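You operate a simulated robot arm through the tools that you are given. There is no shell and no other tool. Be economical: measure what you need, move in short steps, check, and stop when the job is done.

The job below is to be done with a simulated robot arm. You get a single attempt, and the scene is never put back.

Task
Open the tool stand drawer, take the black collar and leave it in the inside of the tool stand drawer, then shut the drawer. Put the shaft stub that says "7" from the top of the packing table on the steel shelf under the spout. Take the rotor from the draining board and put it on the shelf under the small steel bench. Take the socket from the wooden table and put it on top of the number one disc. Put the locking weight from the wooden table on top of the bearing box there. Put the 34 metal ring from the wooden table on top of the silver roller there and the 30 metal ring on the silver shackle there. Open the middle left drawer, put the bearing on the wooden table away in the inside of the middle left drawer, then shut the drawer. Take the sensor and leave it on top of the spool. Take the hub on the wooden table and put it away on the top of the rusty drum. The order is free. Set down upright: shaft stub, rotor.

Only the result counts: the job must be done as asked and must still hold three seconds after the hand-in. Knocking over, shifting, dropping, spilling or breaking anything else fails it.

Robot
A 6-joint arm with a two-finger parallel gripper on a trunk, on a base that drives. Base frame: it is fixed to the floor where the robot stands at the start and does not move with it; the origin is under the middle of the robot, x ahead of it, y to its left, z up. Units: m, degrees, N and s.
With the tool pointing down near the work surface it reaches from about 0.26 to 0.68 m from the robot's upright axis, wherever it stands. Its first joint turns from -166.0 to 166.0 degrees. Places, roughly: bearing (7x7x2 cm) [-2, 1.1, 0.8]; bearing box [-2.25, 0.75, 0.75]; black collar (6x6x4 cm) [1.2, -3.4, 0.9]; hub (8x8x5 cm) [-2.6, 0.2, 0.8]; inside of the middle left drawer [-1.2, 2.2, 0.5]; inside of the tool stand drawer [0.4, -0.2, 0.7]; locking weight [-2.25, 1, 0.75]; metal ring [-2.25, 0.75, 0.75]; middle left drawer [-1.1, 2.1, 0.5]; number one disc [-2.5, 0.25, 0.75]; roller (8x8x3 cm) [-2.7, 0.4, 0.8]; rotor [1.25, -3.5, 1]; sensor (3x3x4 cm) [-2.1, 0.9, 0.8]; shackle (6x7x2 cm) [-2.3, 0.4, 0.8]; shaft stub [3.75, -3.25, 1]; shelf under the small steel bench [-0.6, -2.3, 0.2]; socket [-2.25, 0.75, 0.75]; spool (7x7x5 cm) [-2.6, 0.5, 0.8]; steel shelf under the spout (30x20 cm) [1.9, -3.8, 0.54]; tool stand drawer [0.4, -0.2, 0.7]; top of the rusty drum [7.2, 1.8, 0.9]. Payload 4.1 kg.
The TCP is the grasp point between the finger pads, 0.023 m short of the fingertips. In the tool frame z runs along the fingers and y along their closing line. Largest opening 0.094 m; finger width 0.038, thickness 0.01; the body of the gripper, 0.054 by 0.096 m, starts 0.039 m behind the TCP.
Orientation is that of the tool frame in the base frame, as [roll, pitch, yaw] about the fixed x, y, z axes, in that order (R = Rz(yaw) Ry(pitch) Rx(roll)). With the fingers straight down and closing along the base's y, the tool's x points along the base's -x, its y along +y and its z along -z.

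Tools
- The arm moves only by the tool servo_tool. Its argument "deltas" is a list of rows, each an object (a shift or turn left out is 0, a gripper value left out holds the last) with "offset": the shift along the base's x, y, z in units of 100 mm (1.0 is 100 mm), a list of three; "turn": the turn, a rotation vector about the base's x, y, z in units of 90 degrees (1.0 is 90 degrees), a list of three; "hand": the finger opening in m, from 0 to 0.094. In form: [{"offset": [dx, dy, dz], "turn": [ax, ay, az], "hand": hand}, ...]. A call has 1 to 8 rows; each row is the pose to reach, as a shift and turn from the pose commanded when the call began. A call with a number of a shift or a turn outside -1 to 1 is refused whole. A row lasts 0.2 s, in which the tool goes at most 0.05 m and 8.6 degrees; a call with a longer step from one row to the next is refused whole, and so is a gripper value outside its range. Where a pose cannot be reached the arm comes as near as it can. A force on the tool above 40 N (or 10 N above the force at the start of the call, whichever is more), or a blocked arm, ends the call early, and 0.2 s more pass. The fingers move at their own pace (about 0.045 m/s each) and stop on an object; they squeeze with about 41 N. The grip force told is the motor's: it shows also when the fingers shut on nothing. Time passes only in rows, and 0.2 s behind the last, so rows that repeat a pose let the fingers close. It gives the time, the measured TCP pose, the force on the tool (base axes), the opening and the grip force at its end, in the units of the frame above (readings bear some noise), with the torque about the TCP (base axes, N m) and any sound that the robot's microphone picked up.
- Cameras (640 x 400 px; columns grow to the right, rows downward): "scene" is now at [0.0123, 0.1324, 1.3337]; the picture's right is [-0.44, -0.90, 0.00], its down [-0.66, 0.32, -0.68] and it looks along [0.61, -0.30, -0.73] (base axes); focal length 290 px, centre (320, 200). "wrist" rides on the gripper at [0.086, 0.016, -0.075] in the tool frame; the picture's right is [-0.18, 0.98, 0.00], its down [-0.58, -0.11, -0.81] and it looks along [-0.79, -0.15, 0.59] (tool axes); focal length 243 px, centre (320, 200). There is no depth. A picture from a camera that has moved, and an enlarged one, comes with that camera's place and axes in the base frame and with its lens.
- get_image(camera): a new picture of that camera. It takes no simulated time.
- lift_body(by): slides the trunk up (or, below 0, down) by that many m; the arm and the scene camera ride with it, the base frame stays. It gives what a move gives, with no picture.
- base_move(legs): drives the robot by 1 to 6 legs, each [ahead, turn to the left] in m and degrees, along the robot's own axes; the way and the turn of a leg run together, so that a leg with both is an arc; at most 1.5 m and 180 degrees a leg. The arm and the cameras ride along, it lands a little off, and it stops where it bumps. It gives what a move gives.
- pan_tilt(pan, tilt): turns the head with the scene camera to pan (to the left, within 155 degrees either way) and tilt (down, from -29 to 69), counted from straight ahead of the robot. It gives what a move gives.
- close_up(camera, box): a new picture of the part [left, top, right, bottom] of that camera's present view, enlarged. It takes no simulated time.
- sign_off(): hands the job in; it is judged then, once.

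Go step by step. Nothing tells you exact positions but the pictures and the camera data: compare them with the known pose of the tool, close in by small moves and look again before you grip or let go. The budget is 567 turns and 360 pictures, counting those below and the enlarged ones. Unless the task says otherwise, let go and move clear before handing in, and close with one line.

The tools are called after "Request:" as a command line: name --argument value ..., lists and objects as JSON in quotes. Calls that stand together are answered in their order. servo_tool: Moves the arm, as the interface text tells. Its arguments: {"type":"object","properties":{"deltas":{"type":"array"}},"required":["deltas"]} The other tools are called the same way: lift_body (by) slides the trunk up or down; base_move (legs) drives the base; pan_tilt (pan, tilt) turns the head that bears the scene camera; get_image (camera) takes a picture; close_up (camera, box) takes an enlarged picture of a part of a camera's view; sign_off () hands the job in.

At the start:

```text
time: 0.0
tcp_pos: [0.3446, 0.0626, 0.9197]
tcp_rot: [180.0, -0.1, 180.0]
force: [-0.1, -0.6, 0.3]
wrist_torque: [-0.01, 0.01, 0.0]
gripper_width: 0.094
grip_force: 0.1
trunk travel left (down, up): [-0.3, 0.29]
robot x, y, heading: [0.0022, 0.0012, 0.1]
head pan, tilt: [-25.9, 47.2]
```

scene: 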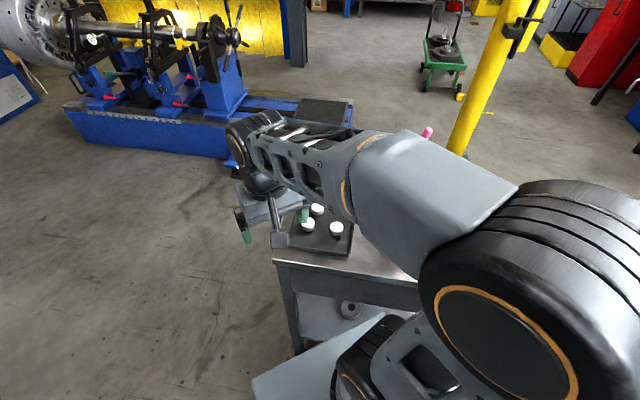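
wrist: 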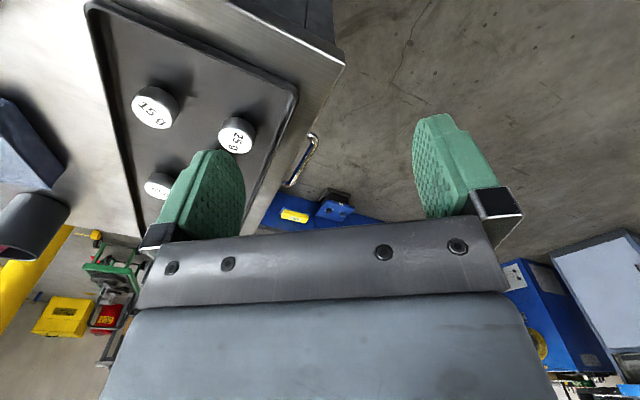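

I see the tool stand right in front of me with some weights on a tray. I'll look around first to learn the layout.

Request:
pan_tilt --pan -60 --tilt 25

Request:
get_image --camera "scene"

Request:
pan_tilt --pan 30 --tilt 25

Request:
get_image --camera "scene"

Request:
pan_tilt --pan 140 --tilt 25

Request:
get_image --camera "scene"

Request:
pan_tilt --pan -140 --tilt 25

Request:
get_image --camera "scene"

```text
time: 1.0
tcp_pos: [0.344, 0.0618, 0.9188]
tcp_rot: [-180.0, 0.0, -180.0]
force: [-0.1, 0.3, 0.5]
wrist_torque: [-0.02, -0.03, -0.01]
gripper_width: 0.0939
grip_force: 0.2
trunk travel left (down, up): [-0.3, 0.29]
robot x, y, heading: [0.0018, 0.0017, -0.3]
head pan, tilt: [-60.0, 25.0]
```

```text
357 pictures are left
camera scene: at [-0.0131, 0.0873, 1.3673], right [-0.87, -0.5, 0.0], down [-0.21, 0.37, -0.91], along [0.45, -0.78, -0.42], focal length 290 px, centre (320, 200)
```

scene: 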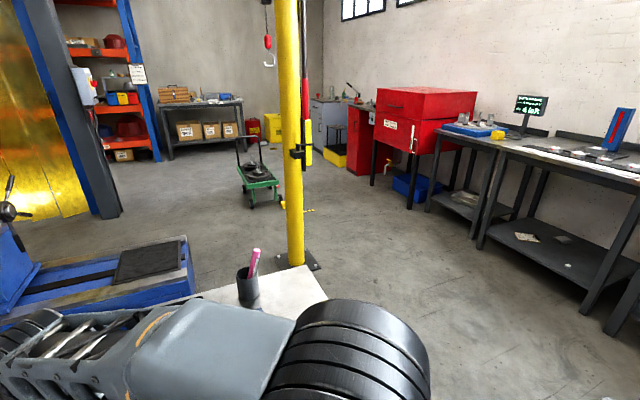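

```text
time: 2.6
tcp_pos: [0.3446, 0.0631, 0.9174]
tcp_rot: [180.0, -0.1, -179.9]
force: [-0.4, -0.1, 0.0]
wrist_torque: [-0.03, 0.0, 0.0]
gripper_width: 0.0939
grip_force: 0.0
trunk travel left (down, up): [-0.3, 0.29]
robot x, y, heading: [-0.0013, -0.0028, -0.0]
head pan, tilt: [30.0, 25.0]
```

```text
356 pictures are left
camera scene: at [0.0206, 0.2131, 1.3674], right [0.5, -0.87, 0.0], down [-0.37, -0.21, -0.91], along [0.79, 0.45, -0.42], focal length 290 px, centre (320, 200)
```

scene: 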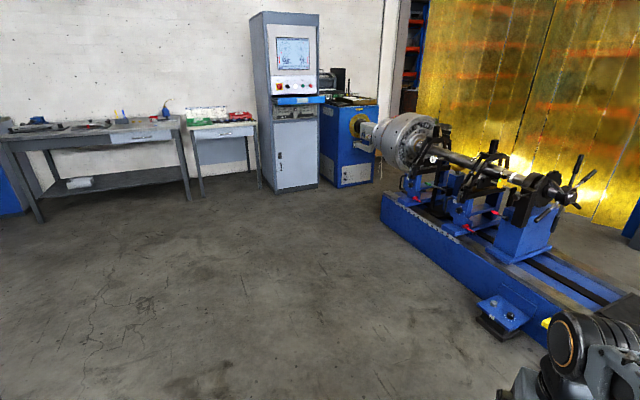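

```text
time: 4.5
tcp_pos: [0.344, 0.0636, 0.9191]
tcp_rot: [179.9, 0.1, 179.9]
force: [0.4, 0.0, 0.4]
wrist_torque: [-0.02, 0.03, 0.02]
gripper_width: 0.094
grip_force: 0.1
trunk travel left (down, up): [-0.3, 0.29]
robot x, y, heading: [0.0038, 0.002, 0.1]
head pan, tilt: [140.0, 25.0]
```

```text
355 pictures are left
camera scene: at [-0.1298, 0.2263, 1.3673], right [0.64, 0.77, 0.0], down [0.32, -0.27, -0.91], along [-0.69, 0.58, -0.42], focal length 290 px, centre (320, 200)
```

scene: 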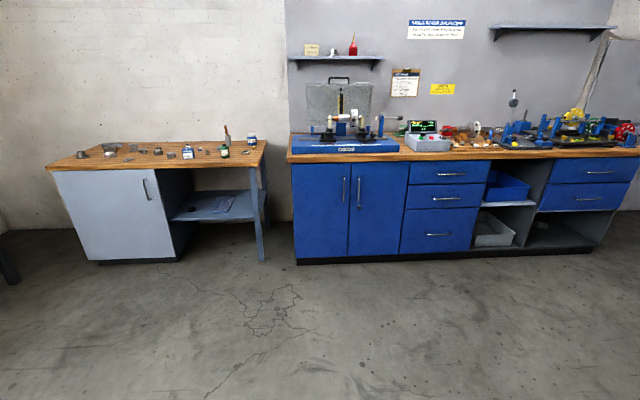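

```text
time: 8.4
tcp_pos: [0.3446, 0.0634, 0.9191]
tcp_rot: [180.0, 0.0, -180.0]
force: [0.1, -0.8, -0.7]
wrist_torque: [0.01, -0.02, 0.01]
gripper_width: 0.0939
grip_force: 0.0
trunk travel left (down, up): [-0.3, 0.29]
robot x, y, heading: [-0.0011, -0.0002, -0.0]
head pan, tilt: [-140.0, 25.0]
```

```text
354 pictures are left
camera scene: at [-0.1298, 0.1078, 1.3674], right [-0.64, 0.77, 0.0], down [0.32, 0.27, -0.91], along [-0.69, -0.58, -0.42], focal length 290 px, centre (320, 200)
```

scene: 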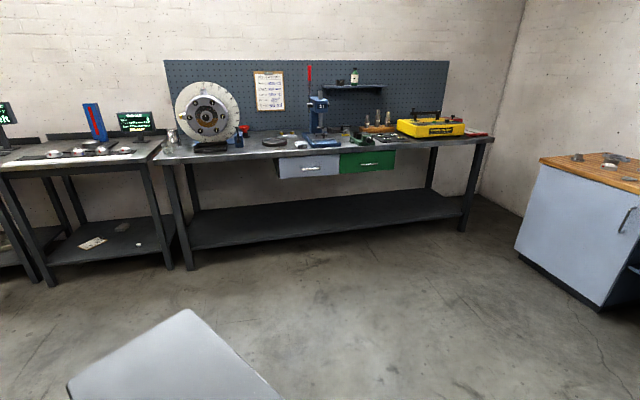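

The wooden table and blue bench are behind me to the left, steel benches behind right, the sink area ahead right. Now a close look at the tool stand and its drawer.

Request:
pan_tilt --pan -26 --tilt 60

Request:
get_image --camera "scene"

Request:
close_up --camera "wrist" --box '[60, 0, 380, 240]'

```text
time: 10.3
tcp_pos: [0.3447, 0.063, 0.9191]
tcp_rot: [179.9, -0.1, 180.0]
force: [0.1, 0.1, -0.2]
wrist_torque: [0.0, 0.06, 0.03]
gripper_width: 0.094
grip_force: 0.1
trunk travel left (down, up): [-0.3, 0.29]
robot x, y, heading: [0.0035, -0.003, -0.1]
head pan, tilt: [-26.0, 60.0]
```

```text
353 pictures are left
camera scene: at [0.0007, 0.1378, 1.3173], right [-0.44, -0.9, 0.0], down [-0.78, 0.38, -0.5], along [0.45, -0.22, -0.87], focal length 290 px, centre (320, 200)
```

scene: 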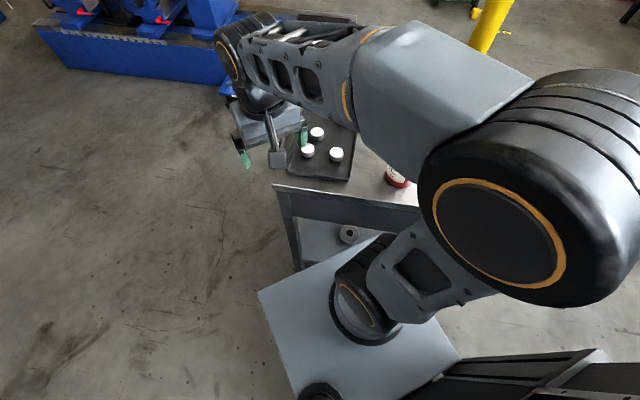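

```text
1.67 times, centred on (220, 120) of wrist
camera zoom: at [0.2587, 0.0784, 0.9937], right [0.18, 0.98, 0.0], down [0.58, -0.11, 0.81], along [0.79, -0.15, -0.59], focal length 404 px, centre (487, 333)
```

zoom: 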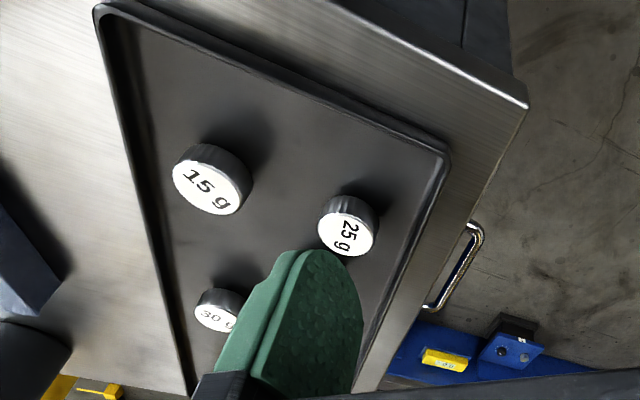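

The stand seems turned by about 40°, its drawer facing (+x,+y). I'll turn the gripper so its closing line is along the drawer's pull direction and look from nearer.

Request:
servo_tool --deltas '[{"offset": [0.2, 0.1, 0], "turn": [0, 0, -0.09]}, {"offset": [0.4, 0.2, 0], "turn": [0, 0, -0.18]}, {"offset": [0.6, 0.3, 0], "turn": [0, 0, -0.27]}, {"offset": [0.8, 0.4, 0], "turn": [0, 0, -0.36]}, {"offset": [1.0, 0.5, 0], "turn": [0, 0, -0.444]}]'

Request:
get_image --camera "wrist"

Request:
get_image --camera "scene"

```text
time: 11.5
tcp_pos: [0.444, 0.1118, 0.9181]
tcp_rot: [-180.0, 0.0, 139.9]
force: [-0.8, -0.2, -0.1]
wrist_torque: [-0.01, 0.0, 0.01]
gripper_width: 0.0938
grip_force: 0.1
trunk travel left (down, up): [-0.3, 0.29]
robot x, y, heading: [0.0019, 0.002, -0.1]
head pan, tilt: [-26.0, 60.0]
```

```text
351 pictures are left
camera wrist: at [0.3896, 0.1806, 0.9934], right [0.77, 0.63, 0.0], down [0.37, -0.46, 0.81], along [0.51, -0.62, -0.59], focal length 243 px, centre (320, 200)
```

wrist: 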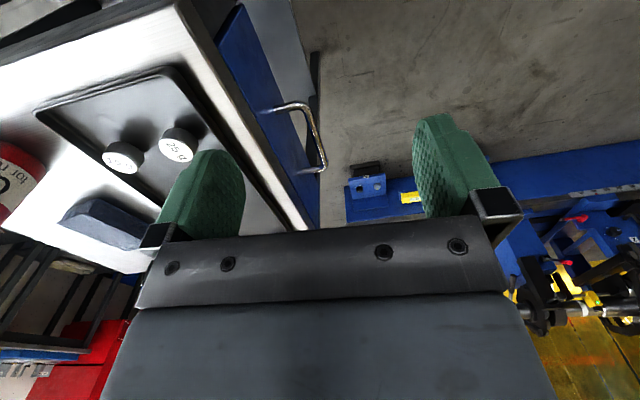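

```text
350 pictures are left
camera scene: at [0.0006, 0.1378, 1.3173], right [-0.44, -0.9, 0.0], down [-0.78, 0.38, -0.5], along [0.45, -0.22, -0.87], focal length 290 px, centre (320, 200)
```

scene: 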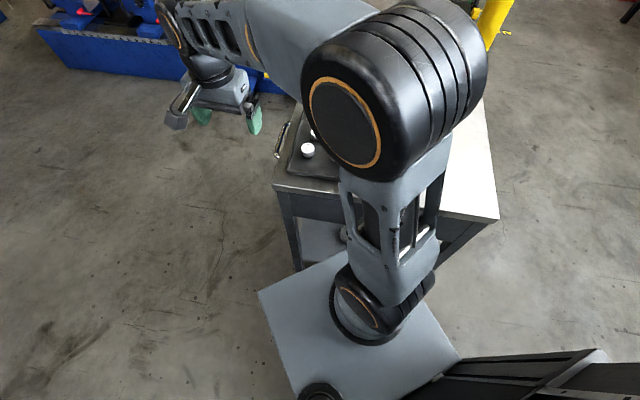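

The handle bar runs from about (0.50,0.02) to (0.59,-0.05) at z≈0.695, tabletop at z≈0.80. I'll move over it with a narrowed opening and check.

Request:
servo_tool --deltas '[{"offset": [0.35, -0.3, 0], "hand": 0.05}, {"offset": [0.7, -0.65, 0], "hand": 0.05}, {"offset": [0.95, -0.97, -0.2], "hand": 0.05}, {"offset": [0.95, -0.97, -0.2], "hand": 0.05}]'

Request:
servo_tool --deltas '[{"offset": [0.13, -0.18, -0.4]}, {"offset": [0.13, -0.18, -0.7]}]'

Request:
get_image --camera "wrist"

Request:
get_image --camera "scene"

```text
time: 12.5
tcp_pos: [0.5397, 0.0142, 0.8988]
tcp_rot: [179.9, 0.0, 140.0]
force: [0.7, -1.4, -0.2]
wrist_torque: [0.03, 0.02, -0.03]
gripper_width: 0.05
grip_force: 0.0
trunk travel left (down, up): [-0.3, 0.29]
robot x, y, heading: [-0.0029, -0.0022, 0.1]
head pan, tilt: [-26.0, 60.0]
```

```text
time: 13.1
tcp_pos: [0.5525, -0.0017, 0.8293]
tcp_rot: [-179.9, 0.0, 140.0]
force: [-0.9, 0.2, 0.0]
wrist_torque: [-0.03, 0.01, -0.01]
gripper_width: 0.0499
grip_force: 0.0
trunk travel left (down, up): [-0.3, 0.29]
robot x, y, heading: [-0.0017, 0.0004, -0.1]
head pan, tilt: [-26.0, 60.0]
```

```text
349 pictures are left
camera wrist: at [0.4969, 0.0649, 0.9047], right [0.77, 0.64, 0.0], down [0.38, -0.46, 0.81], along [0.51, -0.62, -0.59], focal length 243 px, centre (320, 200)
```

wrist: 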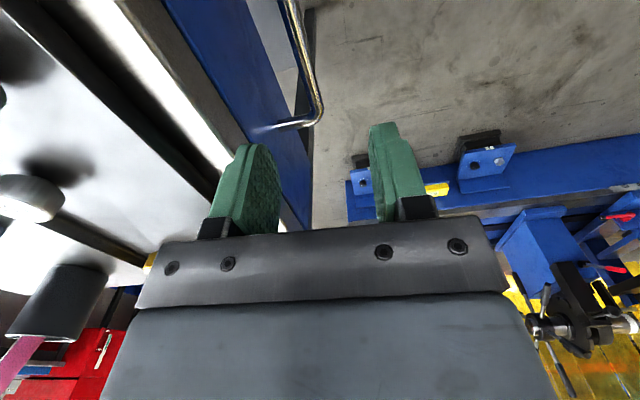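

```text
348 pictures are left
camera scene: at [0.0007, 0.1377, 1.3173], right [-0.44, -0.9, 0.0], down [-0.78, 0.38, -0.5], along [0.45, -0.22, -0.87], focal length 290 px, centre (320, 200)
```

scene: 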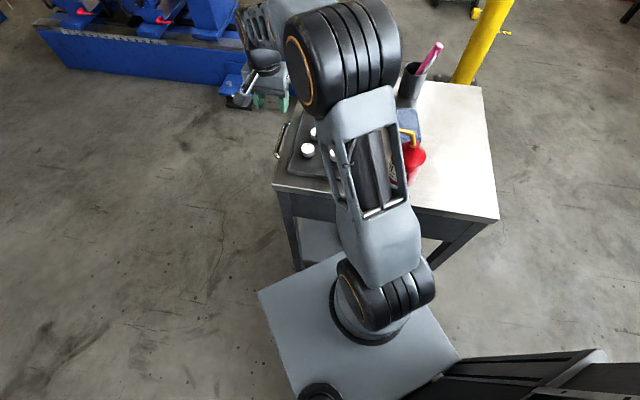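

The bar sits just below the inner finger side of the gap. Descending so the bar goes between the fingers.

Request:
servo_tool --deltas '[{"offset": [0, 0, -0.4]}, {"offset": [0, 0, -0.8]}, {"offset": [0, 0, -1.0]}]'

Request:
get_image --camera "wrist"

```text
time: 13.9
tcp_pos: [0.5519, -0.0021, 0.7291]
tcp_rot: [180.0, 0.1, 140.0]
force: [0.5, -0.1, 0.0]
wrist_torque: [0.02, -0.03, 0.01]
gripper_width: 0.0502
grip_force: 0.0
trunk travel left (down, up): [-0.3, 0.29]
robot x, y, heading: [0.0001, 0.0026, 0.2]
head pan, tilt: [-26.0, 60.0]
```

```text
347 pictures are left
camera wrist: at [0.4968, 0.0659, 0.8039], right [0.77, 0.64, 0.0], down [0.38, -0.46, 0.81], along [0.51, -0.62, -0.59], focal length 243 px, centre (320, 200)
```

wrist: 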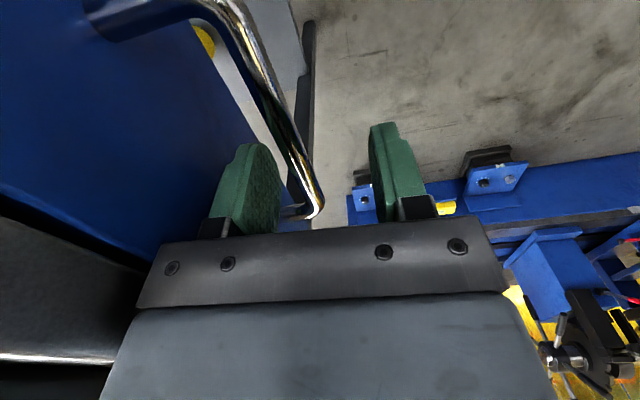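

The bar is between the fingers as wanted. I'll go down 35 mm and pull outward along (0.63,0.77).

Request:
servo_tool --deltas '[{"offset": [0, 0, -0.33]}, {"offset": [0.06, 0.08, -0.33]}, {"offset": [0.16, 0.19, -0.33]}, {"offset": [0.32, 0.385, -0.33]}, {"offset": [0.47, 0.58, -0.33]}, {"offset": [0.63, 0.77, -0.33]}]'

Request:
get_image --camera "wrist"

Request:
get_image --camera "scene"

```text
time: 15.3
tcp_pos: [0.6154, 0.0767, 0.6932]
tcp_rot: [-180.0, 0.0, 140.1]
force: [0.3, 0.7, 0.4]
wrist_torque: [-0.04, 0.04, 0.02]
gripper_width: 0.0499
grip_force: 0.1
trunk travel left (down, up): [-0.3, 0.29]
robot x, y, heading: [0.001, 0.0025, -0.1]
head pan, tilt: [-26.0, 60.0]
```

```text
346 pictures are left
camera wrist: at [0.5601, 0.1432, 0.7696], right [0.77, 0.64, 0.0], down [0.38, -0.46, 0.81], along [0.51, -0.62, -0.59], focal length 243 px, centre (320, 200)
```

wrist: 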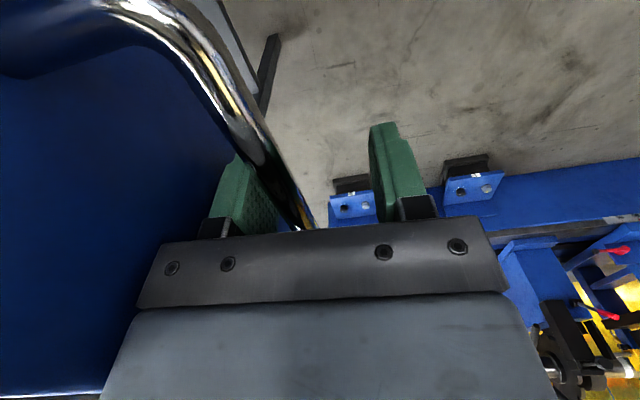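

```text
345 pictures are left
camera scene: at [0.0008, 0.1379, 1.3173], right [-0.44, -0.9, 0.0], down [-0.78, 0.38, -0.5], along [0.45, -0.22, -0.87], focal length 290 px, centre (320, 200)
```

scene: 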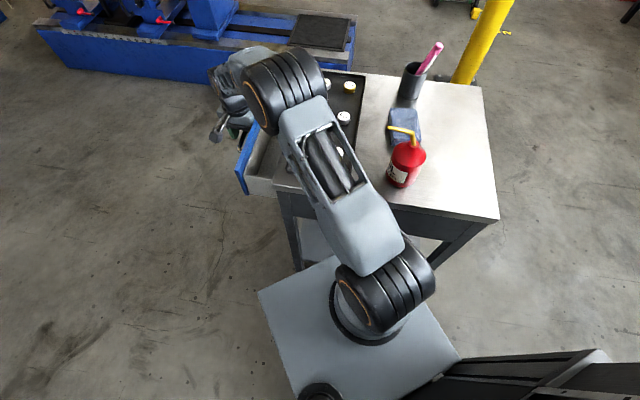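

The drawer is coming out smoothly. Pulling further.

Request:
servo_tool --deltas '[{"offset": [0.16, 0.19, 0]}, {"offset": [0.32, 0.385, 0]}, {"offset": [0.44, 0.54, 0]}, {"offset": [0.5, 0.61, 0]}]'

Request:
get_image --camera "scene"

```text
time: 16.3
tcp_pos: [0.6655, 0.1368, 0.697]
tcp_rot: [179.9, 0.0, 139.9]
force: [0.3, -0.4, 0.2]
wrist_torque: [0.0, -0.02, 0.03]
gripper_width: 0.0501
grip_force: 0.0
trunk travel left (down, up): [-0.3, 0.29]
robot x, y, heading: [0.0037, 0.0037, 0.1]
head pan, tilt: [-26.0, 60.0]
```

```text
344 pictures are left
camera scene: at [0.0007, 0.1379, 1.3173], right [-0.44, -0.9, 0.0], down [-0.78, 0.38, -0.5], along [0.45, -0.22, -0.87], focal length 290 px, centre (320, 200)
```

scene: 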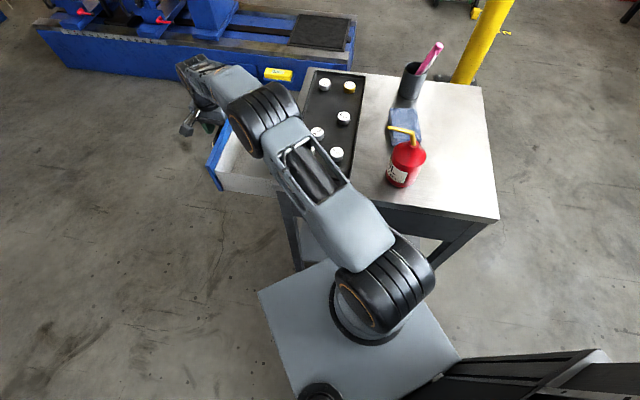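

The drawer is open about 17 cm. Lifting out and folding the arm back.

Request:
servo_tool --deltas '[{"offset": [0, 0, 0.4]}, {"offset": [0, 0, 0.8]}, {"offset": [0, 0, 1.0]}]'

Request:
servo_tool --deltas '[{"offset": [0, 0, 0.4], "hand": 0.09}, {"offset": [0, 0, 0.8]}, {"offset": [0, 0, 1.0]}, {"offset": [-0.4, 0.1, 1.0]}, {"offset": [-0.8, 0.1, 1.0]}, {"offset": [-1, 0.1, 1.0]}]'

Request:
servo_tool --deltas '[{"offset": [-0.4, 0, 0.2]}, {"offset": [-0.8, 0, 0.4]}, {"offset": [-1, 0, 0.5]}, {"offset": [-1, 0, 0.5], "turn": [0, 0, 0.09]}, {"offset": [-1, 0, 0.5], "turn": [0, 0, 0.18]}, {"offset": [-1, 0, 0.5], "turn": [0, 0, 0.27]}, {"offset": [-1, 0, 0.5], "turn": [0, 0, 0.36]}, {"offset": [-1, 0, 0.5], "turn": [0, 0, 0.44]}]'

Request:
get_image --camera "scene"

```text
time: 17.1
tcp_pos: [0.6661, 0.1351, 0.7946]
tcp_rot: [180.0, 0.1, 140.0]
force: [0.6, -0.9, 0.3]
wrist_torque: [-0.02, 0.01, 0.0]
gripper_width: 0.0499
grip_force: 0.0
trunk travel left (down, up): [-0.3, 0.29]
robot x, y, heading: [0.0009, 0.001, -0.3]
head pan, tilt: [-26.0, 60.0]
```

```text
time: 18.5
tcp_pos: [0.5661, 0.1444, 0.8952]
tcp_rot: [-180.0, -0.1, 140.0]
force: [-0.4, 0.1, 1.3]
wrist_torque: [-0.02, 0.03, 0.01]
gripper_width: 0.09
grip_force: 0.1
trunk travel left (down, up): [-0.3, 0.29]
robot x, y, heading: [-0.0004, -0.0033, -0.1]
head pan, tilt: [-26.0, 60.0]
```

```text
time: 20.3
tcp_pos: [0.4656, 0.146, 0.9443]
tcp_rot: [180.0, 0.0, 179.8]
force: [-0.2, -0.3, -0.3]
wrist_torque: [0.03, -0.01, -0.01]
gripper_width: 0.09
grip_force: 0.0
trunk travel left (down, up): [-0.3, 0.29]
robot x, y, heading: [0.0038, 0.0016, -0.1]
head pan, tilt: [-26.0, 60.0]
```

```text
343 pictures are left
camera scene: at [0.0007, 0.1379, 1.3173], right [-0.44, -0.9, 0.0], down [-0.78, 0.38, -0.5], along [0.45, -0.22, -0.87], focal length 290 px, centre (320, 200)
```

scene: 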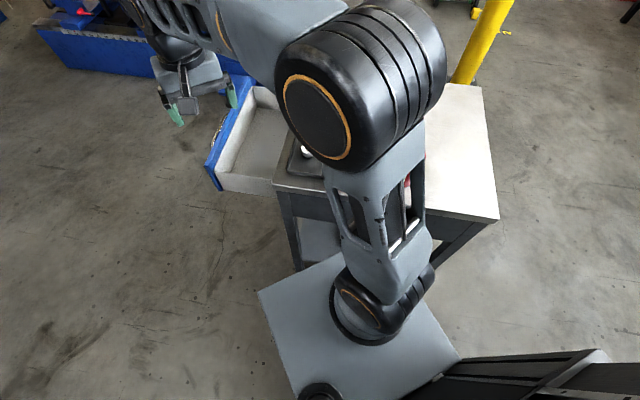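

The drawer now stays open. I'll fold the arm closer and back away, then head for the draining board via open floor.

Request:
servo_tool --deltas '[{"offset": [-0.4, -0.3, 0.2]}, {"offset": [-0.8, -0.6, 0.4]}, {"offset": [-1.0, -0.8, 0.8]}]'

Request:
base_move --legs '[[-0.5, 0], [0, -90], [0.8, 0], [0, 45]]'

Request:
pan_tilt --pan 0 --tilt 25

Request:
get_image --camera "scene"

```text
refused: row 1 steps farther than a row can; nothing moved
```

```text
time: 33.0
tcp_pos: [-0.0445, -1.0035, 0.9457]
tcp_rot: [180.0, 0.0, 136.3]
force: [0.3, -0.8, 0.0]
wrist_torque: [-0.01, 0.02, 0.0]
gripper_width: 0.0901
grip_force: 0.1
trunk travel left (down, up): [-0.3, 0.29]
robot x, y, heading: [-0.4822, -0.7914, -43.3]
head pan, tilt: [-26.0, 60.0]
```

```text
time: 34.0
tcp_pos: [-0.0453, -1.0031, 0.9453]
tcp_rot: [180.0, 0.0, 136.3]
force: [0.2, 0.2, 1.3]
wrist_torque: [-0.02, 0.01, 0.01]
gripper_width: 0.0901
grip_force: 0.1
trunk travel left (down, up): [-0.3, 0.29]
robot x, y, heading: [-0.4842, -0.7923, -43.4]
head pan, tilt: [0.0, 25.0]
```

```text
342 pictures are left
camera scene: at [-0.3446, -0.6909, 1.3673], right [-0.69, -0.73, 0.0], down [-0.31, 0.29, -0.91], along [0.66, -0.62, -0.42], focal length 290 px, centre (320, 200)
```

scene: 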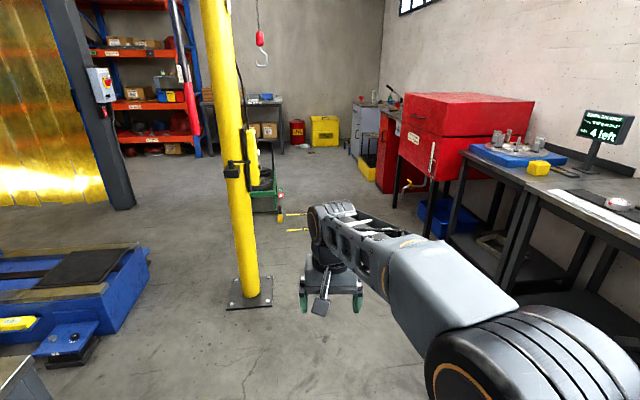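

The post is well clear to the left. I'll fold the arm in and drive forward to see the sink area.

Request:
servo_tool --deltas '[{"offset": [-0.35, 0.2, 0.2]}, {"offset": [-0.65, 0.4, 0.4]}]'

Request:
base_move --legs '[[1.4, 0]]'

Request:
pan_tilt --pan -10 --tilt 22

Request:
get_image --camera "scene"

```text
time: 34.6
tcp_pos: [-0.1096, -0.9666, 0.9854]
tcp_rot: [-179.9, 0.1, 136.4]
force: [0.4, 0.4, -0.2]
wrist_torque: [0.04, -0.01, -0.01]
gripper_width: 0.09
grip_force: 0.0
trunk travel left (down, up): [-0.3, 0.29]
robot x, y, heading: [-0.4854, -0.7898, -43.1]
head pan, tilt: [0.0, 25.0]
```

```text
time: 41.6
tcp_pos: [0.9293, -1.9194, 0.9857]
tcp_rot: [180.0, 0.0, 137.4]
force: [0.4, 0.0, -0.1]
wrist_torque: [0.0, 0.0, 0.0]
gripper_width: 0.09
grip_force: 0.0
trunk travel left (down, up): [-0.3, 0.29]
robot x, y, heading: [0.5497, -1.7491, -42.3]
head pan, tilt: [0.0, 25.0]
```

```text
time: 42.3
tcp_pos: [0.9294, -1.92, 0.9852]
tcp_rot: [180.0, 0.0, 137.4]
force: [0.0, -0.9, -0.4]
wrist_torque: [0.0, 0.01, 0.0]
gripper_width: 0.0898
grip_force: 0.0
trunk travel left (down, up): [-0.3, 0.29]
robot x, y, heading: [0.5471, -1.7467, -42.1]
head pan, tilt: [-10.0, 22.0]
```

```text
341 pictures are left
camera scene: at [0.678, -1.6596, 1.3722], right [-0.79, -0.61, 0.0], down [-0.23, 0.3, -0.93], along [0.57, -0.73, -0.37], focal length 290 px, centre (320, 200)
```

scene: 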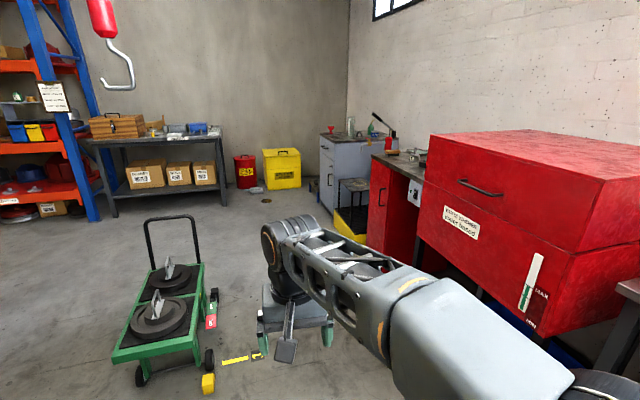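

The draining board is on the counter just beyond the big red box; the steel shelf sits in the niche beside it; the packing table is at the far left. I'll go closer on a line between cart and red box.

Request:
base_move --legs '[[0, -8], [1.1, 0]]'

Request:
pan_tilt --pan -5 --tilt 30

Request:
get_image --camera "scene"

```text
time: 48.5
tcp_pos: [1.6053, -2.8013, 0.984]
tcp_rot: [180.0, 0.0, 130.0]
force: [0.8, -1.5, 0.8]
wrist_torque: [-0.03, 0.02, 0.0]
gripper_width: 0.0897
grip_force: 0.2
trunk travel left (down, up): [-0.3, 0.29]
robot x, y, heading: [1.2539, -2.5849, -49.5]
head pan, tilt: [-10.0, 22.0]
```

```text
time: 49.2
tcp_pos: [1.6043, -2.8007, 0.9846]
tcp_rot: [180.0, 0.0, 130.1]
force: [-0.9, 0.0, 0.5]
wrist_torque: [-0.02, 0.01, -0.02]
gripper_width: 0.0899
grip_force: 0.0
trunk travel left (down, up): [-0.3, 0.29]
robot x, y, heading: [1.2543, -2.587, -49.7]
head pan, tilt: [-5.0, 30.0]
```

```text
340 pictures are left
camera scene: at [1.3947, -2.5049, 1.3594], right [-0.82, -0.58, 0.0], down [-0.29, 0.41, -0.87], along [0.5, -0.71, -0.5], focal length 290 px, centre (320, 200)
```

scene: 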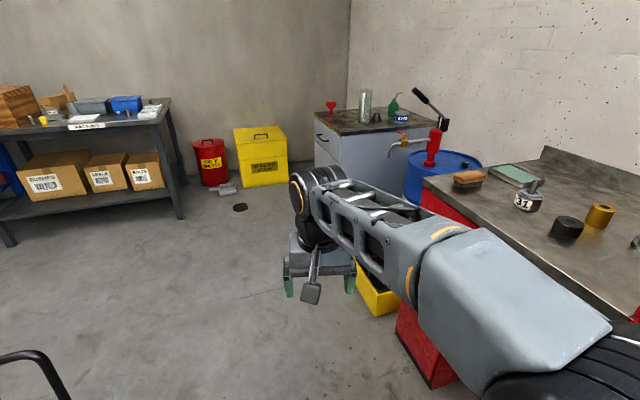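

I see the counter with a green draining board, a grey fitting, a black collar and a brass piece. Zooming in.

Request:
close_up --camera "scene" --box '[360, 60, 640, 260]'

Request:
close_up --camera "scene" --box '[0, 70, 200, 200]'

```text
2.00 times, centred on (500, 160) of scene
camera zoom: at [1.3947, -2.5049, 1.3594], right [-0.82, -0.58, 0.0], down [-0.29, 0.41, -0.87], along [0.5, -0.71, -0.5], focal length 580 px, centre (-40, 280)
```

zoom: 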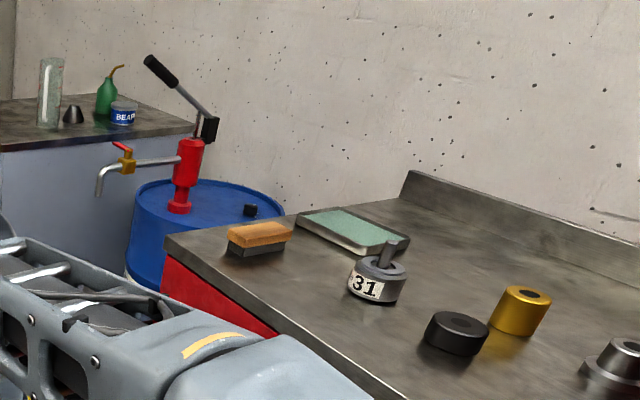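

```text
3.08 times, centred on (100, 135) of scene
camera zoom: at [1.3947, -2.5049, 1.3594], right [-0.82, -0.58, 0.0], down [-0.29, 0.41, -0.87], along [0.5, -0.71, -0.5], focal length 892 px, centre (997, 400)
```

zoom: 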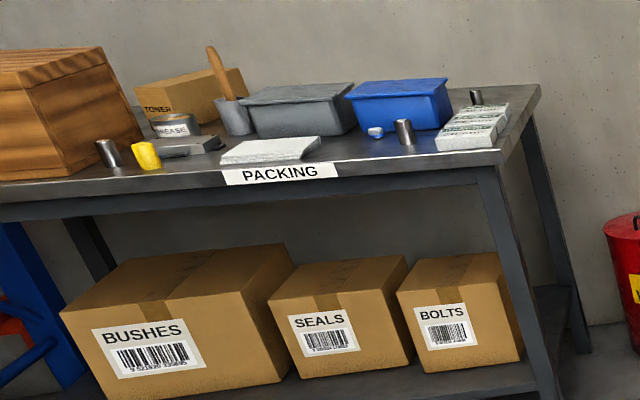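

The collar is near (1.21,-3.42), the "31" piece near (1.32,-3.48), the counter's front edge runs at about -37°. I'll raise the arm and stand square to the counter.

Request:
servo_tool --deltas '[{"offset": [0, 0, 0.45]}, {"offset": [0, 0, 0.9]}, {"offset": [-0.2, 0.2, 1.0]}]'

Request:
base_move --legs '[[0, -13], [0.46, 0], [0, -64]]'

Request:
pan_tilt --pan -5 --tilt 45

Request:
get_image --camera "scene"

Request:
get_image --camera "wrist"

```text
time: 50.0
tcp_pos: [1.5858, -2.782, 1.0839]
tcp_rot: [-180.0, 0.1, 130.1]
force: [0.1, -0.1, 0.1]
wrist_torque: [0.0, 0.02, 0.01]
gripper_width: 0.0898
grip_force: 0.2
trunk travel left (down, up): [-0.3, 0.29]
robot x, y, heading: [1.2556, -2.586, -49.8]
head pan, tilt: [-5.0, 30.0]
```

```text
time: 56.4
tcp_pos: [1.344, -3.3557, 1.0849]
tcp_rot: [-180.0, 0.0, 53.0]
force: [-0.1, 0.2, -0.2]
wrist_torque: [0.01, 0.0, -0.02]
gripper_width: 0.0899
grip_force: 0.0
trunk travel left (down, up): [-0.3, 0.29]
robot x, y, heading: [1.4606, -2.9926, -126.9]
head pan, tilt: [-5.0, 30.0]
```

```text
time: 57.1
tcp_pos: [1.3429, -3.3562, 1.0845]
tcp_rot: [-179.9, 0.1, 53.0]
force: [0.1, 0.6, -0.7]
wrist_torque: [0.0, 0.01, 0.01]
gripper_width: 0.0898
grip_force: 0.0
trunk travel left (down, up): [-0.3, 0.29]
robot x, y, heading: [1.4602, -2.9864, -126.6]
head pan, tilt: [-5.0, 45.0]
```

```text
337 pictures are left
camera scene: at [1.5774, -3.1009, 1.3368], right [-0.75, 0.66, 0.0], down [0.47, 0.53, -0.71], along [-0.47, -0.53, -0.71], focal length 290 px, centre (320, 200)
```

scene: 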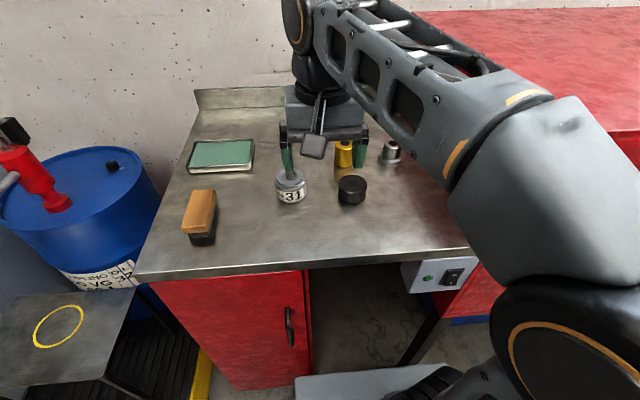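

```text
336 pictures are left
camera wrist: at [1.4096, -3.2974, 1.1592], right [0.67, -0.74, 0.0], down [-0.44, -0.4, 0.81], along [-0.6, -0.54, -0.59], focal length 243 px, centre (320, 200)
```

wrist: 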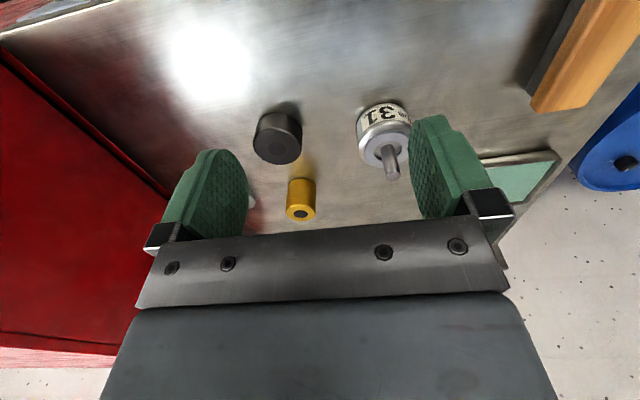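

The "31" piece with its stub shaft is the rotor; the spout shelf with a yellow ring lies left. First the collar at about (1.19,-3.415): moving above it.

Request:
servo_tool --deltas '[{"offset": [-0.4, -0.15, 0], "hand": 0.094}, {"offset": [-0.8, -0.3, 0]}, {"offset": [-1.0, -0.4, 0]}]'

Request:
servo_tool --deltas '[{"offset": [-0.3, -0.1, -0.2]}, {"offset": [-0.51, -0.2, -0.6]}]'

Request:
get_image --camera "wrist"

Request:
get_image --camera "scene"

```text
time: 57.9
tcp_pos: [1.2444, -3.3964, 1.0825]
tcp_rot: [180.0, 0.0, 53.0]
force: [0.4, -1.2, -0.5]
wrist_torque: [-0.02, 0.0, 0.03]
gripper_width: 0.0942
grip_force: 0.1
trunk travel left (down, up): [-0.3, 0.29]
robot x, y, heading: [1.4617, -2.9896, -126.6]
head pan, tilt: [-5.0, 45.0]
```

```text
time: 58.5
tcp_pos: [1.1955, -3.4135, 1.0241]
tcp_rot: [180.0, 0.0, 53.0]
force: [-0.4, 0.0, 0.1]
wrist_torque: [0.0, 0.0, 0.01]
gripper_width: 0.094
grip_force: 0.1
trunk travel left (down, up): [-0.3, 0.29]
robot x, y, heading: [1.4618, -2.9859, -126.8]
head pan, tilt: [-5.0, 45.0]
```

```text
335 pictures are left
camera wrist: at [1.261, -3.3553, 1.0999], right [0.67, -0.74, 0.0], down [-0.44, -0.4, 0.81], along [-0.6, -0.54, -0.59], focal length 243 px, centre (320, 200)
```

wrist: 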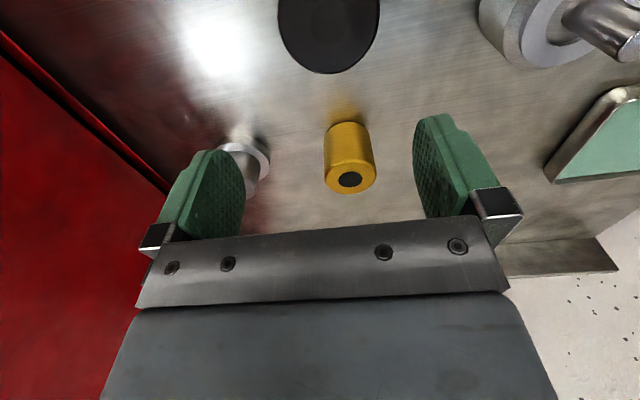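

```text
334 pictures are left
camera scene: at [1.5773, -3.1008, 1.3368], right [-0.75, 0.66, 0.0], down [0.47, 0.53, -0.71], along [-0.47, -0.53, -0.71], focal length 290 px, centre (320, 200)
```

scene: 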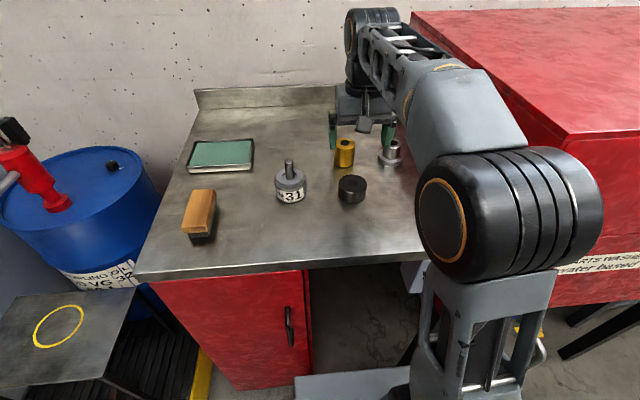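

The collar is slightly nearer to me, about (1.219,-3.402). Correcting and lowering.

Request:
servo_tool --deltas '[{"offset": [0.23, 0.11, -0.2]}, {"offset": [0.23, 0.11, -0.45]}]'

Request:
get_image --camera "wrist"

```text
time: 59.1
tcp_pos: [1.216, -3.4032, 0.9799]
tcp_rot: [-180.0, -0.1, 53.0]
force: [-0.1, -0.1, -0.1]
wrist_torque: [-0.01, -0.02, 0.0]
gripper_width: 0.0939
grip_force: 0.1
trunk travel left (down, up): [-0.3, 0.29]
robot x, y, heading: [1.4595, -2.9917, -126.5]
head pan, tilt: [-5.0, 45.0]
```

```text
333 pictures are left
camera wrist: at [1.282, -3.3454, 1.0552], right [0.67, -0.74, 0.0], down [-0.44, -0.4, 0.81], along [-0.6, -0.54, -0.59], focal length 243 px, centre (320, 200)
```

wrist: 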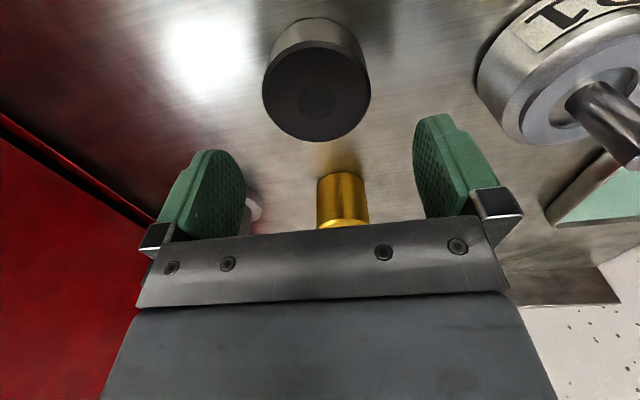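

Centre of the collar is about 7 mm toward me; its top is at about z=0.92. Correct, lower to z≈0.912 and close.

Request:
servo_tool --deltas '[{"offset": [0.06, 0.07, -0.3]}, {"offset": [0.06, 0.07, -0.64]}]'

Request:
get_image --camera "wrist"

```text
time: 59.8
tcp_pos: [1.2232, -3.3975, 0.9244]
tcp_rot: [-180.0, 1.3, 53.0]
force: [7.8, 10.9, 19.2]
wrist_torque: [0.74, -0.14, -0.16]
gripper_width: 0.0939
grip_force: 0.0
trunk travel left (down, up): [-0.3, 0.29]
robot x, y, heading: [1.4587, -2.9885, -126.9]
head pan, tilt: [-5.0, 45.0]
stopped in row 2: the force on the tool passed its limit at 46 N (the readings are from after the stop); the commanded pose is now the measured one
```

```text
332 pictures are left
camera wrist: at [1.2901, -3.3382, 0.9968], right [0.67, -0.74, 0.0], down [-0.43, -0.39, 0.82], along [-0.6, -0.55, -0.58], focal length 243 px, centre (320, 200)
```

wrist: 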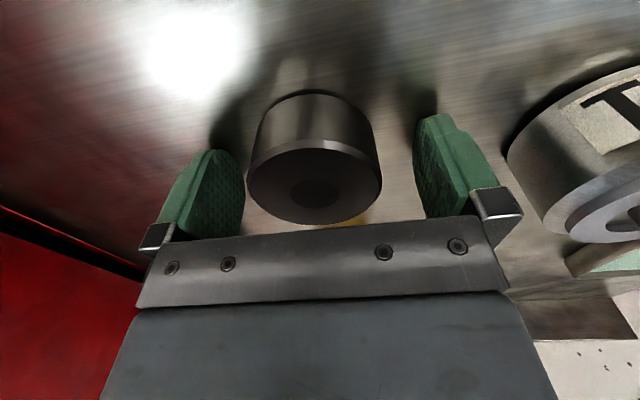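

Something stopped the descent early. Let me look from the scene camera before going on.

Request:
close_up --camera "scene" --box '[200, 60, 520, 260]'

```text
2.00 times, centred on (360, 160) of scene
camera zoom: at [1.5791, -3.0983, 1.337], right [-0.75, 0.66, 0.0], down [0.47, 0.53, -0.71], along [-0.47, -0.53, -0.71], focal length 580 px, centre (240, 280)
```

zoom: 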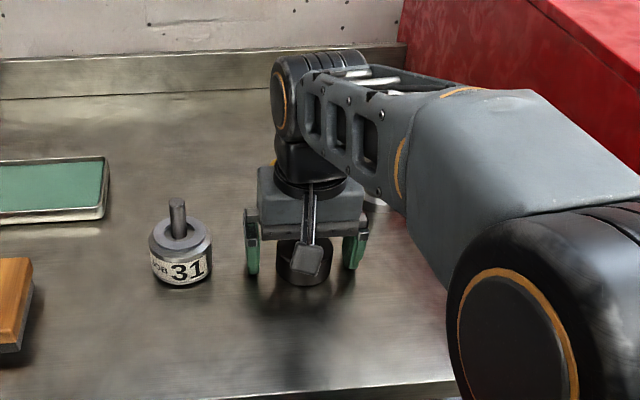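

The fingertips reached the counter (it is at about z≈0.90), so the height is right. I'll lift a few mm, shift slightly toward me and close.

Request:
servo_tool --deltas '[{"offset": [0.0, 0.0, 0.06]}, {"offset": [0.05, 0.06, 0.06]}, {"offset": [0.05, 0.06, 0.06], "hand": 0.04}, {"offset": [0.05, 0.06, 0.06], "hand": 0.04}, {"offset": [0.05, 0.06, 0.06], "hand": 0.04}]'

Request:
get_image --camera "wrist"

```text
time: 61.0
tcp_pos: [1.2261, -3.3953, 0.9267]
tcp_rot: [179.9, 1.0, 53.1]
force: [-1.4, 1.2, 0.2]
wrist_torque: [-0.01, 0.02, 0.0]
gripper_width: 0.0589
grip_force: 40.6
trunk travel left (down, up): [-0.3, 0.29]
robot x, y, heading: [1.4634, -2.9913, -126.7]
head pan, tilt: [-5.0, 45.0]
```

```text
330 pictures are left
camera wrist: at [1.293, -3.3347, 1.0006], right [0.67, -0.74, 0.0], down [-0.43, -0.39, 0.82], along [-0.6, -0.55, -0.58], focal length 243 px, centre (320, 200)
```

wrist: 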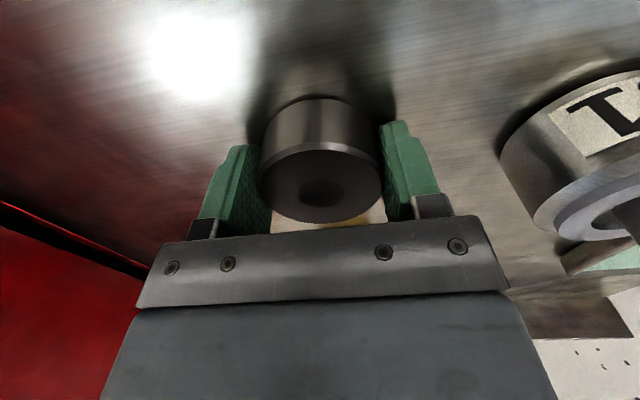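

The collar is gripped (59 mm). Lift, retract and drive back to the tool stand.

Request:
servo_tool --deltas '[{"offset": [0, 0, 0.4]}, {"offset": [0, 0, 0.8]}, {"offset": [0, 0, 1.0]}]'

Request:
servo_tool --deltas '[{"offset": [0.1, 0.1, 0.4]}, {"offset": [0.3, 0.4, 0.6]}, {"offset": [0.5, 0.7, 0.8]}]'

Request:
base_move --legs '[[-0.3, 0], [0, -95], [1.5, 0], [0, -7], [1.5, 0]]'

```text
time: 61.8
tcp_pos: [1.2263, -3.3914, 1.0264]
tcp_rot: [180.0, 0.9, 53.0]
force: [0.3, -0.7, -5.1]
wrist_torque: [0.0, -0.02, 0.01]
gripper_width: 0.0586
grip_force: 41.0
trunk travel left (down, up): [-0.3, 0.29]
robot x, y, heading: [1.4591, -2.9879, -126.6]
head pan, tilt: [-5.0, 45.0]
```

```text
time: 62.6
tcp_pos: [1.2778, -3.324, 1.107]
tcp_rot: [179.9, 1.0, 53.0]
force: [1.0, -0.6, -5.0]
wrist_torque: [0.03, -0.01, -0.04]
gripper_width: 0.0585
grip_force: 40.9
trunk travel left (down, up): [-0.3, 0.29]
robot x, y, heading: [1.4653, -2.988, -126.7]
head pan, tilt: [-5.0, 45.0]
```

```text
time: 83.3
tcp_pos: [-0.7285, -0.3556, 1.1058]
tcp_rot: [-179.9, 1.0, -49.5]
force: [-0.3, 0.5, -4.5]
wrist_torque: [0.0, -0.01, 0.01]
gripper_width: 0.0585
grip_force: 41.4
trunk travel left (down, up): [-0.3, 0.29]
robot x, y, heading: [-0.4416, -0.6102, 130.8]
head pan, tilt: [-5.0, 45.0]
```

On course. Turning and driving to the start position by the stand.

Request:
base_move --legs '[[0, -41], [0.61, 0], [0, -90], [0.42, 0]]'

Request:
pan_tilt --pan -20 --tilt 55

Request:
get_image --camera "scene"

```text
time: 94.8
tcp_pos: [0.3677, 0.0267, 1.1053]
tcp_rot: [-180.0, 1.1, 176.7]
force: [0.1, 0.6, -4.7]
wrist_torque: [0.01, 0.03, -0.02]
gripper_width: 0.0582
grip_force: 40.9
trunk travel left (down, up): [-0.3, 0.29]
robot x, y, heading: [-0.0115, -0.0067, -3.0]
head pan, tilt: [-5.0, 45.0]
```

```text
time: 95.6
tcp_pos: [0.368, 0.0267, 1.1073]
tcp_rot: [180.0, 1.0, 176.8]
force: [-0.5, -0.1, -3.7]
wrist_torque: [-0.06, 0.0, -0.01]
gripper_width: 0.0584
grip_force: 40.8
trunk travel left (down, up): [-0.3, 0.29]
robot x, y, heading: [-0.0126, -0.0085, -2.9]
head pan, tilt: [-20.0, 55.0]
```

```text
329 pictures are left
camera scene: at [0.0031, 0.137, 1.3234], right [-0.39, -0.92, 0.0], down [-0.75, 0.32, -0.57], along [0.53, -0.22, -0.82], focal length 290 px, centre (320, 200)
```

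scene: 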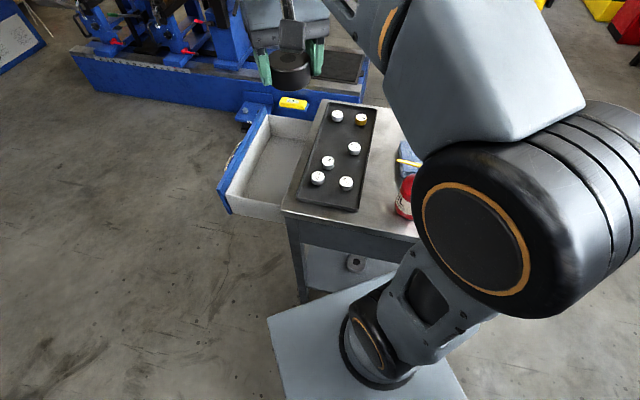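

Drawer's interior is open in front. I'll turn the gripper square with the drawer and bring the collar over the open part, about (0.575,0.027).

Request:
servo_tool --deltas '[{"offset": [0.2, 0, 0], "turn": [0, 0, -0.085]}, {"offset": [0.4, 0, 0], "turn": [0, 0, -0.17]}, {"offset": [0.6, 0, 0], "turn": [0, 0, -0.25]}, {"offset": [0.8, 0, 0], "turn": [0, 0, -0.33]}, {"offset": [1.0, 0, 0], "turn": [0, 0, -0.41]}]'

Request:
servo_tool --deltas '[{"offset": [0.4, 0, 0]}, {"offset": [0.8, 0, 0]}, {"offset": [1.0, 0, -0.3]}, {"offset": [1.0, 0, -0.7]}, {"offset": [1.05, 0, -1.0]}]'

Request:
get_image --camera "wrist"

Request:
get_image --camera "scene"

```text
time: 96.8
tcp_pos: [0.4683, 0.0262, 1.1071]
tcp_rot: [180.0, 0.9, 139.6]
force: [-0.2, 0.2, -3.8]
wrist_torque: [-0.02, 0.03, -0.03]
gripper_width: 0.0585
grip_force: 40.9
trunk travel left (down, up): [-0.3, 0.29]
robot x, y, heading: [-0.013, -0.0083, -2.8]
head pan, tilt: [-20.0, 55.0]
```

```text
refused: 1.05 is not a number from -1 to 1
```

```text
328 pictures are left
camera wrist: at [0.4118, 0.0947, 1.1809], right [0.78, 0.63, 0.0], down [0.36, -0.45, 0.82], along [0.51, -0.63, -0.58], focal length 243 px, centre (320, 200)
```

wrist: 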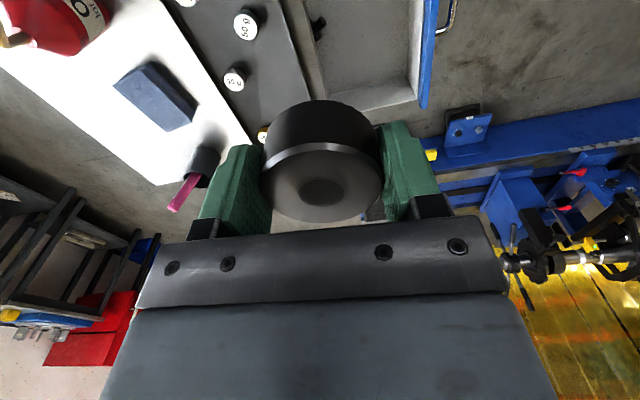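

```text
327 pictures are left
camera scene: at [0.0031, 0.137, 1.3233], right [-0.39, -0.92, 0.0], down [-0.75, 0.32, -0.57], along [0.53, -0.22, -0.82], focal length 290 px, centre (320, 200)
```

scene: 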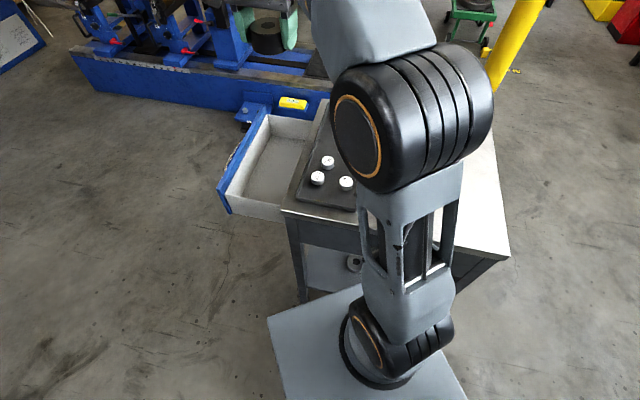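

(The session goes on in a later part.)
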